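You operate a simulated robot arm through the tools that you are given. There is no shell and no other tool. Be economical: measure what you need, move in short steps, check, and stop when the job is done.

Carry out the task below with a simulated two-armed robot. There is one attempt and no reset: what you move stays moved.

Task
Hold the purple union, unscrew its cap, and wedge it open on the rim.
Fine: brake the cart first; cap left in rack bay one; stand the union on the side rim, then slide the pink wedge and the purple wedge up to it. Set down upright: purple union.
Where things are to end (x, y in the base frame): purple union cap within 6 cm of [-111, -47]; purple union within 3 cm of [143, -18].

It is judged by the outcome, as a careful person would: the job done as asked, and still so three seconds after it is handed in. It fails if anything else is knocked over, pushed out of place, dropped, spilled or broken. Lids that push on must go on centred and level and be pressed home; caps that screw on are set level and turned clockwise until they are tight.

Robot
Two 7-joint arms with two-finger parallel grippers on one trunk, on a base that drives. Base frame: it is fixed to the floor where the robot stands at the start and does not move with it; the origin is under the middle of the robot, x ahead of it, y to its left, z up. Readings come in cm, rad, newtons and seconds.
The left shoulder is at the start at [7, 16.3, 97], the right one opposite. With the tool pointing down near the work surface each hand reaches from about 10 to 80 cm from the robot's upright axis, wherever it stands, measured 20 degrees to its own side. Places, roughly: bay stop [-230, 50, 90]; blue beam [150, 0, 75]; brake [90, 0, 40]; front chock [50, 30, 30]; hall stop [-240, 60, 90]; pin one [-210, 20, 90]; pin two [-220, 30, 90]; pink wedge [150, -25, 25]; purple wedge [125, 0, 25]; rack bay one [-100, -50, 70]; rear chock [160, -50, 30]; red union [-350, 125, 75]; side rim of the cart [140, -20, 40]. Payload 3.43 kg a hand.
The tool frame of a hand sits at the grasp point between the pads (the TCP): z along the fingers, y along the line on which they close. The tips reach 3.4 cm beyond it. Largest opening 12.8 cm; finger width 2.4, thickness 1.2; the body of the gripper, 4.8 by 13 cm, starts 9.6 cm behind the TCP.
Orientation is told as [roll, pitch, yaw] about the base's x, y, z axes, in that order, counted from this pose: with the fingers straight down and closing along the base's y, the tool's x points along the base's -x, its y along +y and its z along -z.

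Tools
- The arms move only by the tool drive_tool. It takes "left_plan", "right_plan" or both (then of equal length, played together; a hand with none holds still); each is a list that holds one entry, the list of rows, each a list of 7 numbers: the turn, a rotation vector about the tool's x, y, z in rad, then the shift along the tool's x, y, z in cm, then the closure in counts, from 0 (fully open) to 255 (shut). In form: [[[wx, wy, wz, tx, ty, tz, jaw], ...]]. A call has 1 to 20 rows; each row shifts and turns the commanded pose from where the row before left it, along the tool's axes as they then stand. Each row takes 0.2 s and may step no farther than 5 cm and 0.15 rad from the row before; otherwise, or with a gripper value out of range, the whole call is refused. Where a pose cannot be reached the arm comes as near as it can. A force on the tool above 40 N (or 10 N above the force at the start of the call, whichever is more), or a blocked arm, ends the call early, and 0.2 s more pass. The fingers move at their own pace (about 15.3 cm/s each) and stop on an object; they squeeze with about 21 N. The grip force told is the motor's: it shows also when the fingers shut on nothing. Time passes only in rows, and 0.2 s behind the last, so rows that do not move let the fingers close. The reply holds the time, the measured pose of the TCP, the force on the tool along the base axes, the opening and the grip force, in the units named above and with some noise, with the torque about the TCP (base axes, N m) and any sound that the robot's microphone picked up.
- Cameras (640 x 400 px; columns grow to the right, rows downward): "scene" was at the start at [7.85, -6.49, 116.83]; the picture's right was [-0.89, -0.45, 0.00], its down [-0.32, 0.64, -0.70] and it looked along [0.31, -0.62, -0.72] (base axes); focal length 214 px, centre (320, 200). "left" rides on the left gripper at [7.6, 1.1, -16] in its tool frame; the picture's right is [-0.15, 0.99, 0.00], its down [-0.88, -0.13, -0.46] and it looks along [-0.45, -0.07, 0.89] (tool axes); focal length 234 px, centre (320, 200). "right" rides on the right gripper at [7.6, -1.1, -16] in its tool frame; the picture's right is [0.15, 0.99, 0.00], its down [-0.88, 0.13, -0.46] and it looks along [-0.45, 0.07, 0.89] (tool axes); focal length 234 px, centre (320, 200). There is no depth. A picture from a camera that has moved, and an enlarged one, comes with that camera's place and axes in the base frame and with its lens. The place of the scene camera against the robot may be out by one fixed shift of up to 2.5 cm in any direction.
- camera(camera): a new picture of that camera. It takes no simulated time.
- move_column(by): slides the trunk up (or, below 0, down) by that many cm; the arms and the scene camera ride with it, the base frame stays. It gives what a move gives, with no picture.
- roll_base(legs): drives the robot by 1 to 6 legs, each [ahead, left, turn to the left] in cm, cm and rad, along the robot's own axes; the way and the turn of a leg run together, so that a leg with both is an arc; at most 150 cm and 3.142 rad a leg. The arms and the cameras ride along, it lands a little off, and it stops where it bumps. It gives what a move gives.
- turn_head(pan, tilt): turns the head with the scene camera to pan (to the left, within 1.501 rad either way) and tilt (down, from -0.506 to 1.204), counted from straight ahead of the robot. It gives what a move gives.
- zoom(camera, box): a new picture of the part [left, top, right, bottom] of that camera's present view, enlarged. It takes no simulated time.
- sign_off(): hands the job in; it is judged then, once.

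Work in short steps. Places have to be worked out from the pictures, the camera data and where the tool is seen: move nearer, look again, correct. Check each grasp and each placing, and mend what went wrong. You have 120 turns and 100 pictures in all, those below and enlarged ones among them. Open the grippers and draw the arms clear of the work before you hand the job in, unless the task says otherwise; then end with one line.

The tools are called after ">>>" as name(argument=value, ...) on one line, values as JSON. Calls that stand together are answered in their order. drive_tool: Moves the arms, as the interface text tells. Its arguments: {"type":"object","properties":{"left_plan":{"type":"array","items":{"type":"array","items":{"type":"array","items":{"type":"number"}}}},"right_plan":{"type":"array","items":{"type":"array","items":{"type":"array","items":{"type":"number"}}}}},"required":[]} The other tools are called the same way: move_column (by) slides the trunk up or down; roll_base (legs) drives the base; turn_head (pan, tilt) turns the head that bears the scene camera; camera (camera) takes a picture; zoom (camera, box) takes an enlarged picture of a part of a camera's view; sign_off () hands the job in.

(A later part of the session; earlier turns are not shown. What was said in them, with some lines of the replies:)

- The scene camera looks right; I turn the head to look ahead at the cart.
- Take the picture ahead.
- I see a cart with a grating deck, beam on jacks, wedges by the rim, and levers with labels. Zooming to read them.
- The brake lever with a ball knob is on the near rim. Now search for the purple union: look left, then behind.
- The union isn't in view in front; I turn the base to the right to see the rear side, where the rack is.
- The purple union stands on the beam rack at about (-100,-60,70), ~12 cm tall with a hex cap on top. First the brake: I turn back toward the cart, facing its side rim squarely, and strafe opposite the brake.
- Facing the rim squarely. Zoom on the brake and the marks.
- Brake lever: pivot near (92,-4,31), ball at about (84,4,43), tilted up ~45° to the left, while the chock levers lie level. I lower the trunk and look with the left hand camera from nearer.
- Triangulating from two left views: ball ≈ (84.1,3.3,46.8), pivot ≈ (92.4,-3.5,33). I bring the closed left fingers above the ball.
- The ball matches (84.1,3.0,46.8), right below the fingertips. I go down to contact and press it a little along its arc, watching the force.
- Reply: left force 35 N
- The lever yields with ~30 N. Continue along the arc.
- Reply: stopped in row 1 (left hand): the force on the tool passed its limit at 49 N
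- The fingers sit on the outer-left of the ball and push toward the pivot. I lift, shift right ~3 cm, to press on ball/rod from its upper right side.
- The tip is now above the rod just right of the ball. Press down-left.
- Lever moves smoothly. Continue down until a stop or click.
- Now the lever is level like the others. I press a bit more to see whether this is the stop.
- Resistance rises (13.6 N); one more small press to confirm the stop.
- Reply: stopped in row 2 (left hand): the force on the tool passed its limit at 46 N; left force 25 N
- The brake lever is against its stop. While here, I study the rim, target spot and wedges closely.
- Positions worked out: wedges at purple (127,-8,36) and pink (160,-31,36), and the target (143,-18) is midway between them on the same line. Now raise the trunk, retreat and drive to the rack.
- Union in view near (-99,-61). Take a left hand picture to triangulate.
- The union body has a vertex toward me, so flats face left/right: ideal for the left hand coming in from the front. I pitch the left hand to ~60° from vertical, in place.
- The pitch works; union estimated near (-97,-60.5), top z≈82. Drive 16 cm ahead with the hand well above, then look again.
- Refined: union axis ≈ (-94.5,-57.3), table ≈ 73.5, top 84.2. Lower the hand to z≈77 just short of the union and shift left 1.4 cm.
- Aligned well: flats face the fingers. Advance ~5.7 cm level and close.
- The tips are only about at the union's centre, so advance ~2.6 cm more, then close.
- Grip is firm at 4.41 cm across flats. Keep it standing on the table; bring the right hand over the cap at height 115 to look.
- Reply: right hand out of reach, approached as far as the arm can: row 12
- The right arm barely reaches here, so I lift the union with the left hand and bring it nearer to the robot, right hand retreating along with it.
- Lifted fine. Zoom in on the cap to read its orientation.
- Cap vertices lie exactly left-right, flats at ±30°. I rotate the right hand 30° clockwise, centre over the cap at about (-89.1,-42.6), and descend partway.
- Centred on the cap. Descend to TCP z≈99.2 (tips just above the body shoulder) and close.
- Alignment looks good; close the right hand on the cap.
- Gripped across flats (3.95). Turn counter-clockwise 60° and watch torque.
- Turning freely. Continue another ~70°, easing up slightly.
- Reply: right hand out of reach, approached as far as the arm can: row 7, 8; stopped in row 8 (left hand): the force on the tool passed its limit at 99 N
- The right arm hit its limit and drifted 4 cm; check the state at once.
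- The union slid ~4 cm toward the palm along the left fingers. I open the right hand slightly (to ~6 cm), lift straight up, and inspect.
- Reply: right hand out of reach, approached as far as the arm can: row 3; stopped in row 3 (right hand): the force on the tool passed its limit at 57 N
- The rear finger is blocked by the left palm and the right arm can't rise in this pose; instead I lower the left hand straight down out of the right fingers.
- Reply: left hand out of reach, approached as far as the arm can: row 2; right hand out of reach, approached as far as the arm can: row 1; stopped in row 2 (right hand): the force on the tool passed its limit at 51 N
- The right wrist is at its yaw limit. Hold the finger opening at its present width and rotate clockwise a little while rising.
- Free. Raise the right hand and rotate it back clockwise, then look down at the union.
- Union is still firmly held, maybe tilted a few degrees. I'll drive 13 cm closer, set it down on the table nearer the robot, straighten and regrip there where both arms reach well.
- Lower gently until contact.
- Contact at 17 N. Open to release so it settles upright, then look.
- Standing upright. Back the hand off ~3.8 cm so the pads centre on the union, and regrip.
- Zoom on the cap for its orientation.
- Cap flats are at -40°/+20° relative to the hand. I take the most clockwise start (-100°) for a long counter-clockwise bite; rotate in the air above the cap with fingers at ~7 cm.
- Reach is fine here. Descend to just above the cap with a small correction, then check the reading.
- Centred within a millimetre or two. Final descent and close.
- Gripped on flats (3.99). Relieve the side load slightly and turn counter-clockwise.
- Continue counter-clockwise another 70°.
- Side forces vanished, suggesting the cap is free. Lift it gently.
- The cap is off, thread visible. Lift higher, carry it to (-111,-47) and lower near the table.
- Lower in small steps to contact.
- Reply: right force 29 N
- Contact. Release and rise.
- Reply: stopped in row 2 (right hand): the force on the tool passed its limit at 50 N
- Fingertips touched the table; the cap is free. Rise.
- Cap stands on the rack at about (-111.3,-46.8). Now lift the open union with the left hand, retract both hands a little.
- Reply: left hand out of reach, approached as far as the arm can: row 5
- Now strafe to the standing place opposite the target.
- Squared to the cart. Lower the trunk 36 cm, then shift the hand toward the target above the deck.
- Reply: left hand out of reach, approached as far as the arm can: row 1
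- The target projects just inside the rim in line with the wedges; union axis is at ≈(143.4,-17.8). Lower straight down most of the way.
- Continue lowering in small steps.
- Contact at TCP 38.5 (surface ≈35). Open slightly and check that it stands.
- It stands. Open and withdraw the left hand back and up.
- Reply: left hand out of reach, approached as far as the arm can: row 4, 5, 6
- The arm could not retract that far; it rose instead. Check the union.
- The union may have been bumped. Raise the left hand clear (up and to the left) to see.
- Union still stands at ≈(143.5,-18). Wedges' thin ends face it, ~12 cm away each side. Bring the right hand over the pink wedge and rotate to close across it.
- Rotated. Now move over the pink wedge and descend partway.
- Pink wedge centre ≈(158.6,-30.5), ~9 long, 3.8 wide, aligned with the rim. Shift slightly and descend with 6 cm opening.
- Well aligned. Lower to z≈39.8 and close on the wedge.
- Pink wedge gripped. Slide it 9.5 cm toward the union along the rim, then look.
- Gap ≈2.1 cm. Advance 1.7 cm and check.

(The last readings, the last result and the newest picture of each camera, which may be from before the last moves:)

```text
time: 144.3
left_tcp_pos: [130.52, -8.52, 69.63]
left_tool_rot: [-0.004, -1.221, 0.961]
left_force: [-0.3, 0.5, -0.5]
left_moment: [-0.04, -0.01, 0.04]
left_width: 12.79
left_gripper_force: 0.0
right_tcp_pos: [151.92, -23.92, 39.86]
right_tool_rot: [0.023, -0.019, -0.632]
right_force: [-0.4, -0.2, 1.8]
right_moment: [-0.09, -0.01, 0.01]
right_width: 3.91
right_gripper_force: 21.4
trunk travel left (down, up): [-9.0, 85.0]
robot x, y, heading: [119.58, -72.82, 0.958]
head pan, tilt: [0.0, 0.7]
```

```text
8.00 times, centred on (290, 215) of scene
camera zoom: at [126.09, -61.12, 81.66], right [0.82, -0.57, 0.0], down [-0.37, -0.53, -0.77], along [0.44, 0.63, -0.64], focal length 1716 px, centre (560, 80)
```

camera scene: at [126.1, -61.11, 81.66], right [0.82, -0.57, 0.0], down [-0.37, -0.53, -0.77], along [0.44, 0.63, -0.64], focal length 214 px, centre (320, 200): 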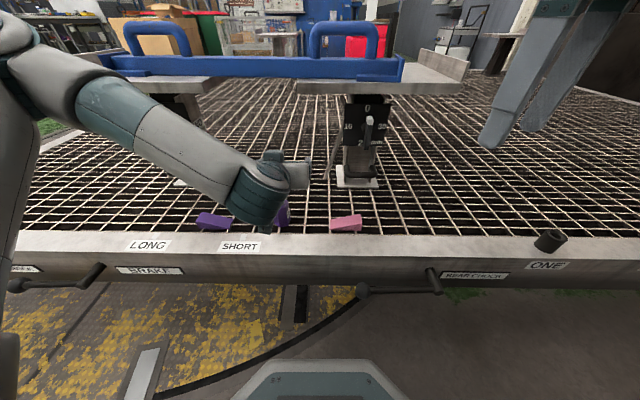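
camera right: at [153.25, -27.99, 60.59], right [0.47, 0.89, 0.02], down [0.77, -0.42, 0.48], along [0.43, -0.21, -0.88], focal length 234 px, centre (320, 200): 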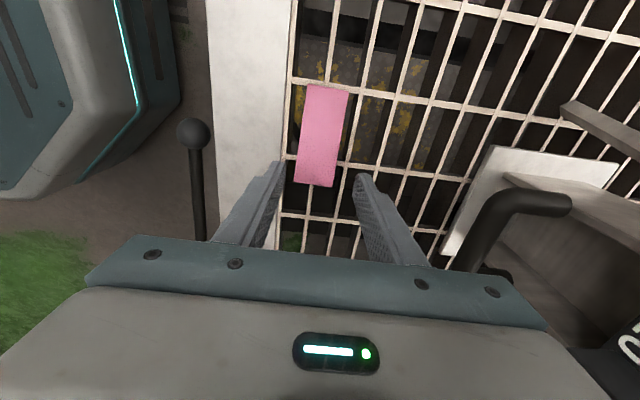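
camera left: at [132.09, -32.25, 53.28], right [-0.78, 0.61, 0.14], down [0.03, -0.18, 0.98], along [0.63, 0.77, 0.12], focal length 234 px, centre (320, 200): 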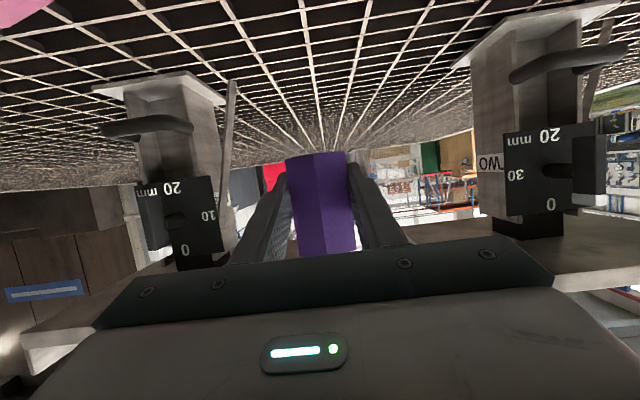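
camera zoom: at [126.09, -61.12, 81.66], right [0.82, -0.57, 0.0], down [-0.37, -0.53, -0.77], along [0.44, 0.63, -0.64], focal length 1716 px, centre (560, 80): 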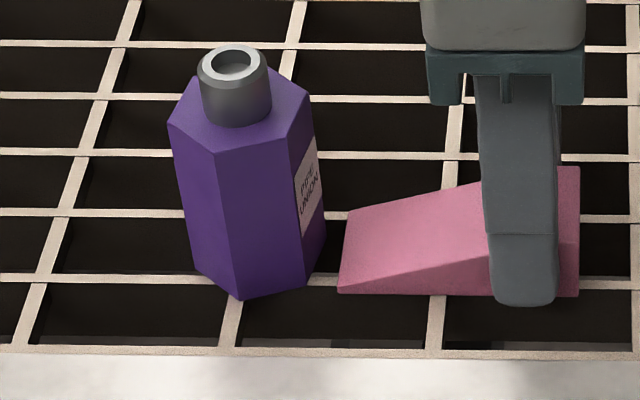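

About 0.8 cm gap remains. Advance 0.8 in small steps.

>>> drive_tool(right_plan=[[[0, 0, 0, 0.3, 0.03, 0, 255], [0, 0, 0, 0.25, 0.02, 0, 255], [0, 0, 0, 0.2, 0, 0, 255], [0, 0, 0, 0.1, 0, 0, 255]]])

>>> zoom(camera="scene", box=[250, 190, 330, 240])

```text
time: 145.3
left_tcp_pos: [130.57, -8.49, 69.67]
left_tool_rot: [-0.003, -1.22, 0.959]
left_force: [-0.2, 0.4, 0.3]
left_moment: [-0.01, 0.02, 0.02]
left_width: 12.8
left_gripper_force: 0.1
right_tcp_pos: [151.34, -23.47, 39.88]
right_tool_rot: [0.022, -0.021, -0.632]
right_force: [1.8, -1.6, 3.8]
right_moment: [-0.05, 0.07, 0.01]
right_width: 3.9
right_gripper_force: 21.0
trunk travel left (down, up): [-9.0, 85.0]
robot x, y, heading: [118.67, -72.86, 0.959]
head pan, tilt: [0.0, 0.7]
```

```text
8.00 times, centred on (290, 215) of scene
camera zoom: at [126.09, -61.14, 81.67], right [0.82, -0.57, 0.0], down [-0.37, -0.53, -0.77], along [0.44, 0.63, -0.64], focal length 1716 px, centre (560, 80)
```

zoom: 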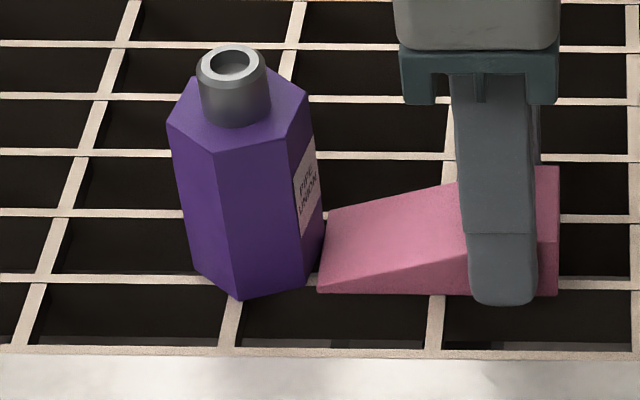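

Contact made; union barely moved. Release and rise the right hand, retreating to the outside.

>>> drive_tool(right_plan=[[[0, 0, 0, 0, 0, 0, 150], [0, 0, 0, 0, 0, 0, 140], [0, 0, 0, 0, 0, 0, 140], [0, 0, 0, 0, 0, -2, 140], [0, 0, 0, 0, 0, -4, 140], [0, 0, 0, 0, 0, -4, 140], [0, 0, 0, -2, -2, -3, 140], [0, 0, 0, -3, -3, -2, 140], [0, 0, 0, -3, -3, 0, 140], [0, 0, 0, -3, -3, 0, 140], [0, 0, 0, -3, -3, 0, 140]]])

```text
time: 147.7
left_tcp_pos: [130.63, -8.39, 69.82]
left_tool_rot: [-0.003, -1.22, 0.962]
left_force: [0.3, -0.5, 0.0]
left_moment: [0.0, 0.02, -0.01]
left_width: 12.8
left_gripper_force: 0.2
right_tcp_pos: [153.91, -43.05, 54.74]
right_tool_rot: [0.023, -0.02, -0.632]
right_force: [0.2, -0.5, 0.0]
right_moment: [-0.04, 0.02, 0.04]
right_width: 5.8
right_gripper_force: 0.0
trunk travel left (down, up): [-9.0, 85.0]
robot x, y, heading: [119.12, -72.68, 0.96]
head pan, tilt: [0.0, 0.7]
```

Now the left hand: bring it upright (unpitch), then rotate 90° to close across the purple wedge.

>>> drive_tool(left_plan=[[[0, 0.15, 0, 0, 0, 0, 135], [0, 0.15, 0, 0, 0, 0, 135], [0, 0.15, 0, 0, 0, 0, 135], [0, 0.15, 0, 0, 0, 0, 135], [0, 0.15, 0, 0, 0, 0, 135], [0, 0.15, 0, 0, 0, 0, 135], [0, 0.15, 0, 0, 0, 0, 135], [0, 0.15, 0, 0, 0, 0, 135], [0, 0.02, 0, 0, 0, 0, 135], [0, 0, -0.143, 0, 0, 0, 135], [0, 0, -0.143, 0, 0, 0, 135], [0, 0, -0.143, 0, 0, 0, 135], [0, 0, -0.143, 0, 0, 0, 135], [0, 0, -0.143, 0, 0, 0, 135], [0, 0, -0.143, 0, 0, 0, 135], [0, 0, -0.143, 0, 0, 0, 135], [0, 0, -0.143, 0, 0, 0, 135], [0, 0, -0.143, 0, 0, 0, 135], [0, 0, -0.143, 0, 0, 0, 135], [0, 0, -0.12, 0, 0, 0, 135]]])

>>> camera(camera="left")

```text
time: 151.9
left_tcp_pos: [130.43, -8.36, 69.27]
left_tool_rot: [-0.003, 0.002, 2.512]
left_force: [0.4, -0.2, 0.4]
left_moment: [0.0, 0.0, 0.0]
left_width: 6.03
left_gripper_force: 0.1
right_tcp_pos: [153.99, -42.94, 54.87]
right_tool_rot: [0.022, -0.021, -0.632]
right_force: [1.1, -0.1, 0.0]
right_moment: [0.02, 0.0, 0.02]
right_width: 5.78
right_gripper_force: 0.2
trunk travel left (down, up): [-9.0, 85.0]
robot x, y, heading: [119.09, -72.87, 0.958]
head pan, tilt: [0.0, 0.7]
```

```text
9 pictures are left
camera left: at [136.0, -13.87, 85.2], right [-0.7, -0.71, 0.0], down [-0.63, 0.63, 0.45], along [-0.32, 0.32, -0.89], focal length 234 px, centre (320, 200)
```

left: 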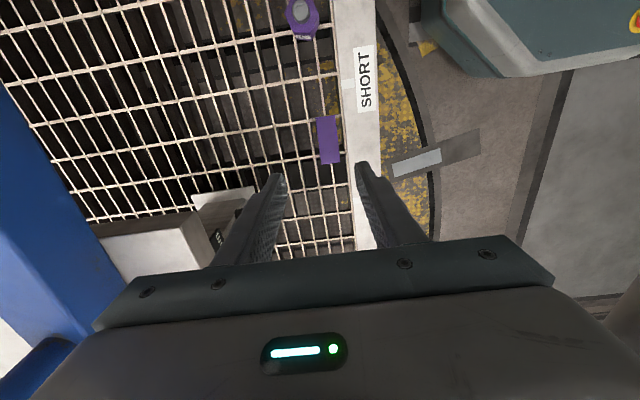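

Purple wedge centre ≈(127.2,-7.4). Move over its thick half and descend to z≈47.

>>> drive_tool(left_plan=[[[0, 0, 0, -2.5, 0.5, 3, 135], [0, 0, 0, -2.45, 0.5, 3, 135], [0, 0, 0, 0, 0, 4, 135], [0, 0, 0, 0, 0, 4, 135], [0, 0, 0, 0, 0, 4, 135], [0, 0, 0, 0, 0, 4, 135]]])

>>> camera(camera="left")

```text
time: 153.3
left_tcp_pos: [125.96, -6.34, 47.27]
left_tool_rot: [-0.003, 0.003, 2.506]
left_force: [0.3, -0.4, 0.5]
left_moment: [0.0, 0.0, 0.02]
left_width: 6.02
left_gripper_force: 0.0
right_tcp_pos: [153.97, -42.95, 54.79]
right_tool_rot: [0.023, -0.018, -0.632]
right_force: [-0.8, 0.7, -0.8]
right_moment: [0.03, -0.02, 0.0]
right_width: 5.75
right_gripper_force: 0.0
trunk travel left (down, up): [-9.0, 85.0]
robot x, y, heading: [119.1, -72.8, 0.958]
head pan, tilt: [0.0, 0.7]
```

```text
8 pictures are left
camera left: at [131.49, -11.79, 63.12], right [-0.7, -0.71, 0.0], down [-0.63, 0.63, 0.45], along [-0.32, 0.32, -0.89], focal length 234 px, centre (320, 200)
```

left: 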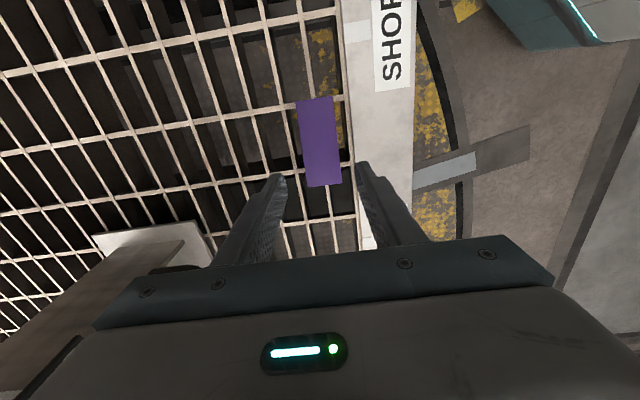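

Aligned. Descend to z≈39.8 and close.

>>> drive_tool(left_plan=[[[0, 0, 0, 0, 0, 3.5, 135], [0, 0, 0, 0, 0, 2.5, 135], [0, 0, 0, 0, 0, 1.4, 135], [0, 0, 0, 0, 0, 0, 255], [0, 0, 0, 0, 0, 0, 255], [0, 0, 0, 0, 0, 0, 255]]])

```text
time: 154.7
left_tcp_pos: [125.72, -6.27, 39.9]
left_tool_rot: [0.001, 0.001, 2.507]
left_force: [0.4, -0.1, 0.5]
left_moment: [0.0, 0.0, 0.01]
left_width: 3.92
left_gripper_force: 20.7
right_tcp_pos: [153.99, -43.06, 54.87]
right_tool_rot: [0.023, -0.02, -0.633]
right_force: [0.5, 0.1, 0.0]
right_moment: [0.0, -0.02, -0.01]
right_width: 5.78
right_gripper_force: 0.1
trunk travel left (down, up): [-9.0, 85.0]
robot x, y, heading: [119.05, -73.03, 0.962]
head pan, tilt: [0.0, 0.7]
```

Gripped (3.92). Slide 11 cm toward the union, then check.

>>> drive_tool(left_plan=[[[0, 0, 0, 1.5, -0.08, 0, 255], [0, 0, 0, 2, -0.08, 0, 255], [0, 0, 0, 2, -0.08, 0, 255], [0, 0, 0, 2, -0.08, 0, 255], [0, 0, 0, 2, -0.08, 0, 255], [0, 0, 0, 1.5, 0, 0, 255]]])

>>> zoom(camera="scene", box=[230, 180, 326, 240])

```text
time: 156.1
left_tcp_pos: [135.04, -12.5, 39.95]
left_tool_rot: [-0.002, 0.002, 2.509]
left_force: [0.3, -0.2, -0.4]
left_moment: [0.02, 0.03, -0.02]
left_width: 3.91
left_gripper_force: 21.0
right_tcp_pos: [153.9, -42.97, 54.8]
right_tool_rot: [0.023, -0.022, -0.633]
right_force: [-0.5, -0.1, 0.9]
right_moment: [0.0, -0.01, 0.03]
right_width: 5.75
right_gripper_force: 0.0
trunk travel left (down, up): [-9.0, 85.0]
robot x, y, heading: [119.18, -72.94, 0.963]
head pan, tilt: [0.0, 0.7]
```

```text
6.67 times, centred on (278, 210) of scene
camera zoom: at [126.09, -61.11, 81.66], right [0.82, -0.57, 0.0], down [-0.37, -0.53, -0.77], along [0.44, 0.63, -0.64], focal length 1430 px, centre (600, 133)
```

zoom: 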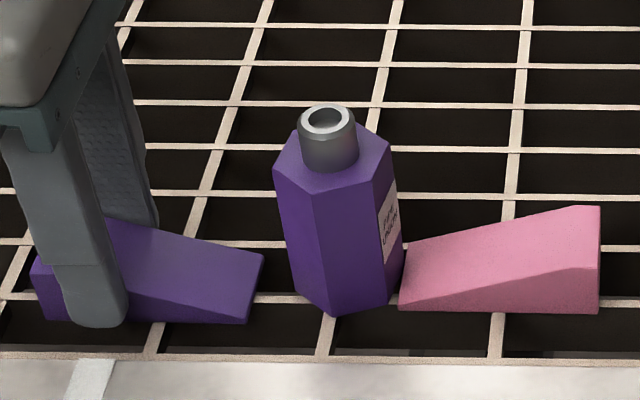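

Gap ≈1.8 cm. Advance 1.5 cm then check.

>>> drive_tool(left_plan=[[[0, 0, 0, 0.6, 0, 0, 255], [0, 0, 0, 0.5, 0, 0, 255], [0, 0, 0, 0.3, 0, 0, 255], [0, 0, 0, 0.15, 0, 0, 255]]])

>>> zoom(camera="scene", box=[250, 190, 330, 240])

```text
time: 157.1
left_tcp_pos: [136.21, -13.37, 39.85]
left_tool_rot: [0.0, 0.002, 2.507]
left_force: [0.2, -0.2, 0.3]
left_moment: [0.03, 0.02, -0.02]
left_width: 3.92
left_gripper_force: 21.2
right_tcp_pos: [154.0, -43.03, 54.74]
right_tool_rot: [0.022, -0.021, -0.631]
right_force: [-0.1, 0.5, 0.3]
right_moment: [-0.02, 0.0, -0.02]
right_width: 5.77
right_gripper_force: 0.1
trunk travel left (down, up): [-9.0, 85.0]
robot x, y, heading: [119.1, -72.89, 0.955]
head pan, tilt: [0.0, 0.7]
```

```text
8.00 times, centred on (290, 215) of scene
camera zoom: at [126.1, -61.11, 81.66], right [0.82, -0.57, 0.0], down [-0.37, -0.53, -0.77], along [0.44, 0.63, -0.64], focal length 1716 px, centre (560, 80)
```

zoom: 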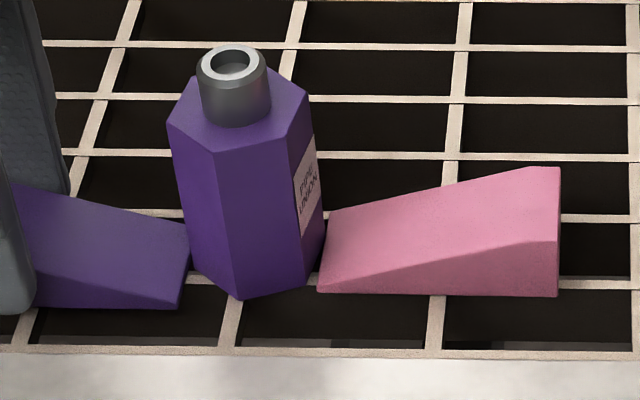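

Gap ≈0.4 cm. Advance 0.5 cm gently.

>>> drive_tool(left_plan=[[[0, 0, 0, 0.2, 0, 0, 255], [0, 0, 0, 0.15, 0, 0, 255], [0, 0, 0, 0.12, 0, 0, 255], [0, 0, 0, 0, 0, 0, 255]]])

>>> zoom(camera="scene", box=[250, 190, 330, 240])

```text
time: 158.1
left_tcp_pos: [136.72, -13.88, 39.9]
left_tool_rot: [-0.003, 0.002, 2.507]
left_force: [-1.5, 1.8, 2.1]
left_moment: [0.01, 0.1, -0.04]
left_width: 3.91
left_gripper_force: 21.2
right_tcp_pos: [154.02, -43.02, 54.71]
right_tool_rot: [0.023, -0.02, -0.632]
right_force: [-0.4, -1.1, -0.3]
right_moment: [0.0, 0.04, 0.02]
right_width: 5.77
right_gripper_force: 0.2
trunk travel left (down, up): [-9.0, 85.0]
robot x, y, heading: [119.07, -73.04, 0.958]
head pan, tilt: [0.0, 0.7]
```

```text
8.00 times, centred on (290, 215) of scene
camera zoom: at [126.08, -61.12, 81.67], right [0.82, -0.57, 0.0], down [-0.37, -0.53, -0.77], along [0.44, 0.63, -0.64], focal length 1716 px, centre (560, 80)
```

zoom: 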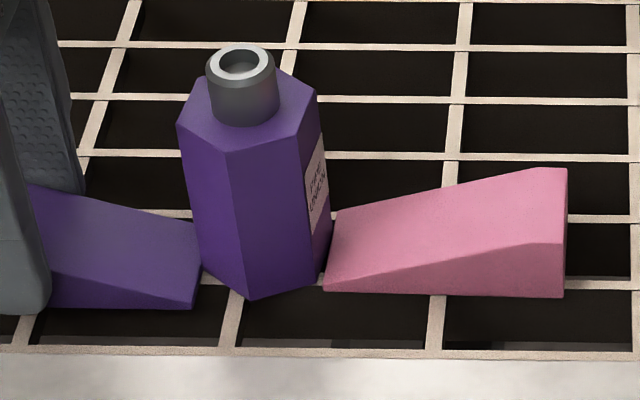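

Both wedges touch and the union stands upright. Release, rise straight up, and draw back.

>>> drive_tool(left_plan=[[[0, 0, 0, 0, 0, 0, 150], [0, 0, 0, 0, 0, 0, 140], [0, 0, 0, 0, 0, 0, 140], [0, 0, 0, 0, 0, -2, 140], [0, 0, 0, 0, 0, -4, 140], [0, 0, 0, 0, 0, -4, 140], [0, 0, 0, 0, 0, -4, 140], [0, 0, 0, -3, 2, -3, 140], [0, 0, 0, -3, 3, -2, 100], [0, 0, 0, -3, 3, -2, 0], [0, 0, 0, -3, 3, 0, 0]]], right_plan=[[[0, 0, 0, 0, 0, 0, 140], [0, 0, 0, 0, 0, 0, 140], [0, 0, 0, 0, 0, 0, 140], [0, 0, 0, 0, 0, 0, 140], [0, 0, 0, 0, 0, 0, 140], [0, 0, 0, 0, 0, 0, 140], [0, 0, 0, 0, 0, 0, 140], [0, 0, 0, -1, -1, -2, 0], [0, 0, 0, -1, -1, -2, 0], [0, 0, 0, -1, -1, -2, 0], [0, 0, 0, 0, 0, -2, 0]]])

>>> camera(camera="scene")

>>> zoom(camera="scene", box=[200, 150, 360, 250])

```text
time: 160.5
left_tcp_pos: [120.6, -15.38, 61.03]
left_tool_rot: [0.0, 0.001, 2.507]
left_force: [0.1, 0.6, -0.6]
left_moment: [-0.01, 0.01, -0.02]
left_width: 12.8
left_gripper_force: 0.0
right_tcp_pos: [154.26, -47.27, 62.66]
right_tool_rot: [0.025, -0.022, -0.632]
right_force: [-0.4, 0.3, -0.4]
right_moment: [-0.01, 0.0, 0.0]
right_width: 12.79
right_gripper_force: 0.0
trunk travel left (down, up): [-9.0, 85.0]
robot x, y, heading: [119.06, -72.76, 0.961]
head pan, tilt: [0.0, 0.7]
```

```text
4 pictures are left
camera scene: at [126.09, -61.13, 81.66], right [0.82, -0.57, 0.0], down [-0.37, -0.53, -0.77], along [0.44, 0.63, -0.64], focal length 214 px, centre (320, 200)
```

scene: 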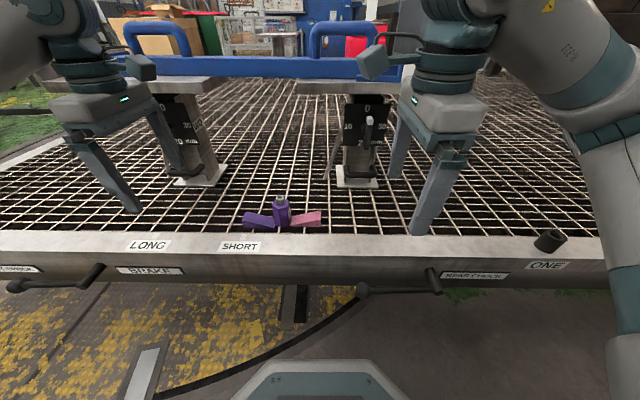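

```text
4.00 times, centred on (280, 200) of scene
camera zoom: at [126.09, -61.13, 81.66], right [0.82, -0.57, 0.0], down [-0.37, -0.53, -0.77], along [0.44, 0.63, -0.64], focal length 858 px, centre (480, 200)
```

zoom: 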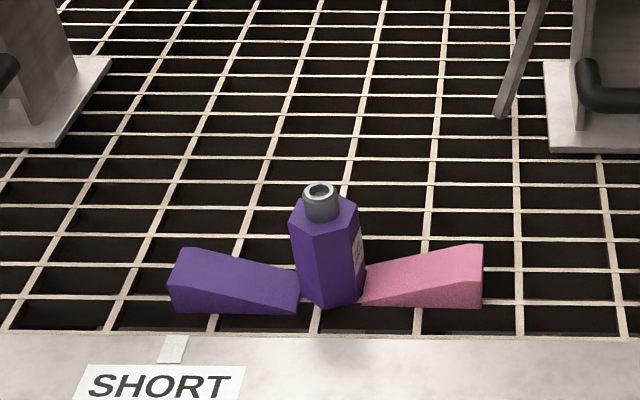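

All in place: union upright between both wedges, brake lever level. Raise the trunk and back off to be clear.

>>> move_column(by=30)

>>> roll_base(legs=[[-15, 0, 0]])

>>> camera(camera="scene")

```text
time: 163.5
left_tcp_pos: [120.58, -15.37, 90.97]
left_tool_rot: [0.0, 0.0, 2.506]
left_force: [0.1, -0.1, -1.2]
left_moment: [0.03, 0.0, 0.04]
left_width: 12.79
left_gripper_force: 0.0
right_tcp_pos: [154.13, -47.23, 92.61]
right_tool_rot: [0.024, -0.02, -0.632]
right_force: [-0.4, -0.3, 0.0]
right_moment: [-0.02, 0.0, 0.0]
right_width: 12.8
right_gripper_force: 0.0
trunk travel left (down, up): [-39.0, 55.0]
robot x, y, heading: [118.87, -72.83, 0.958]
head pan, tilt: [0.0, 0.7]
```

```text
time: 164.9
left_tcp_pos: [112.37, -27.23, 91.01]
left_tool_rot: [-0.001, 0.0, 2.508]
left_force: [-0.9, 0.3, 0.3]
left_moment: [0.02, 0.02, 0.0]
left_width: 12.78
left_gripper_force: 0.0
right_tcp_pos: [145.97, -59.1, 92.66]
right_tool_rot: [0.026, -0.02, -0.631]
right_force: [0.0, -0.5, -0.3]
right_moment: [0.03, -0.02, -0.02]
right_width: 12.82
right_gripper_force: 0.1
trunk travel left (down, up): [-39.0, 55.0]
robot x, y, heading: [111.13, -84.94, 0.957]
head pan, tilt: [0.0, 0.7]
```

```text
2 pictures are left
camera scene: at [117.74, -72.98, 111.67], right [0.82, -0.57, 0.0], down [-0.37, -0.53, -0.77], along [0.44, 0.63, -0.64], focal length 214 px, centre (320, 200)
```

scene: 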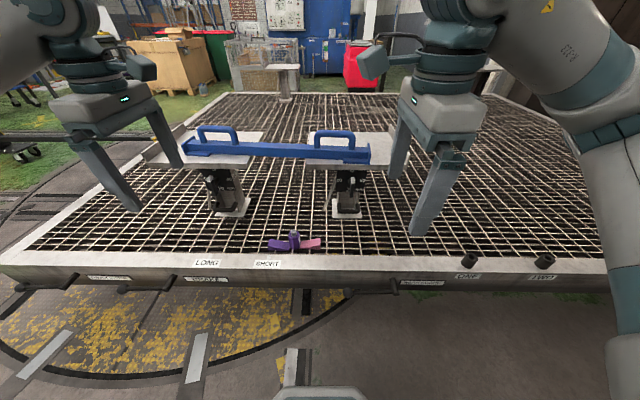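

Everything is in place and the arms are clear, so I'm handing in the job.

>>> sign_off()

```text
The job is handed in.
```

I set the cart's brake lever first. The union's cap is off and standing in rack bay one at about (-111, -47). The open purple union stands upright at about (143.5, -18), with the pink and purple wedges slid up against it. By my readings that spot is on the grating about 4–5 cm inside the metal rim strip, in line with the wedges. While I was unscrewing the cap, the right arm hit its turning limit and the union slid about 4 cm in the left hand. I set it down, gripped it again and finished without dropping it.
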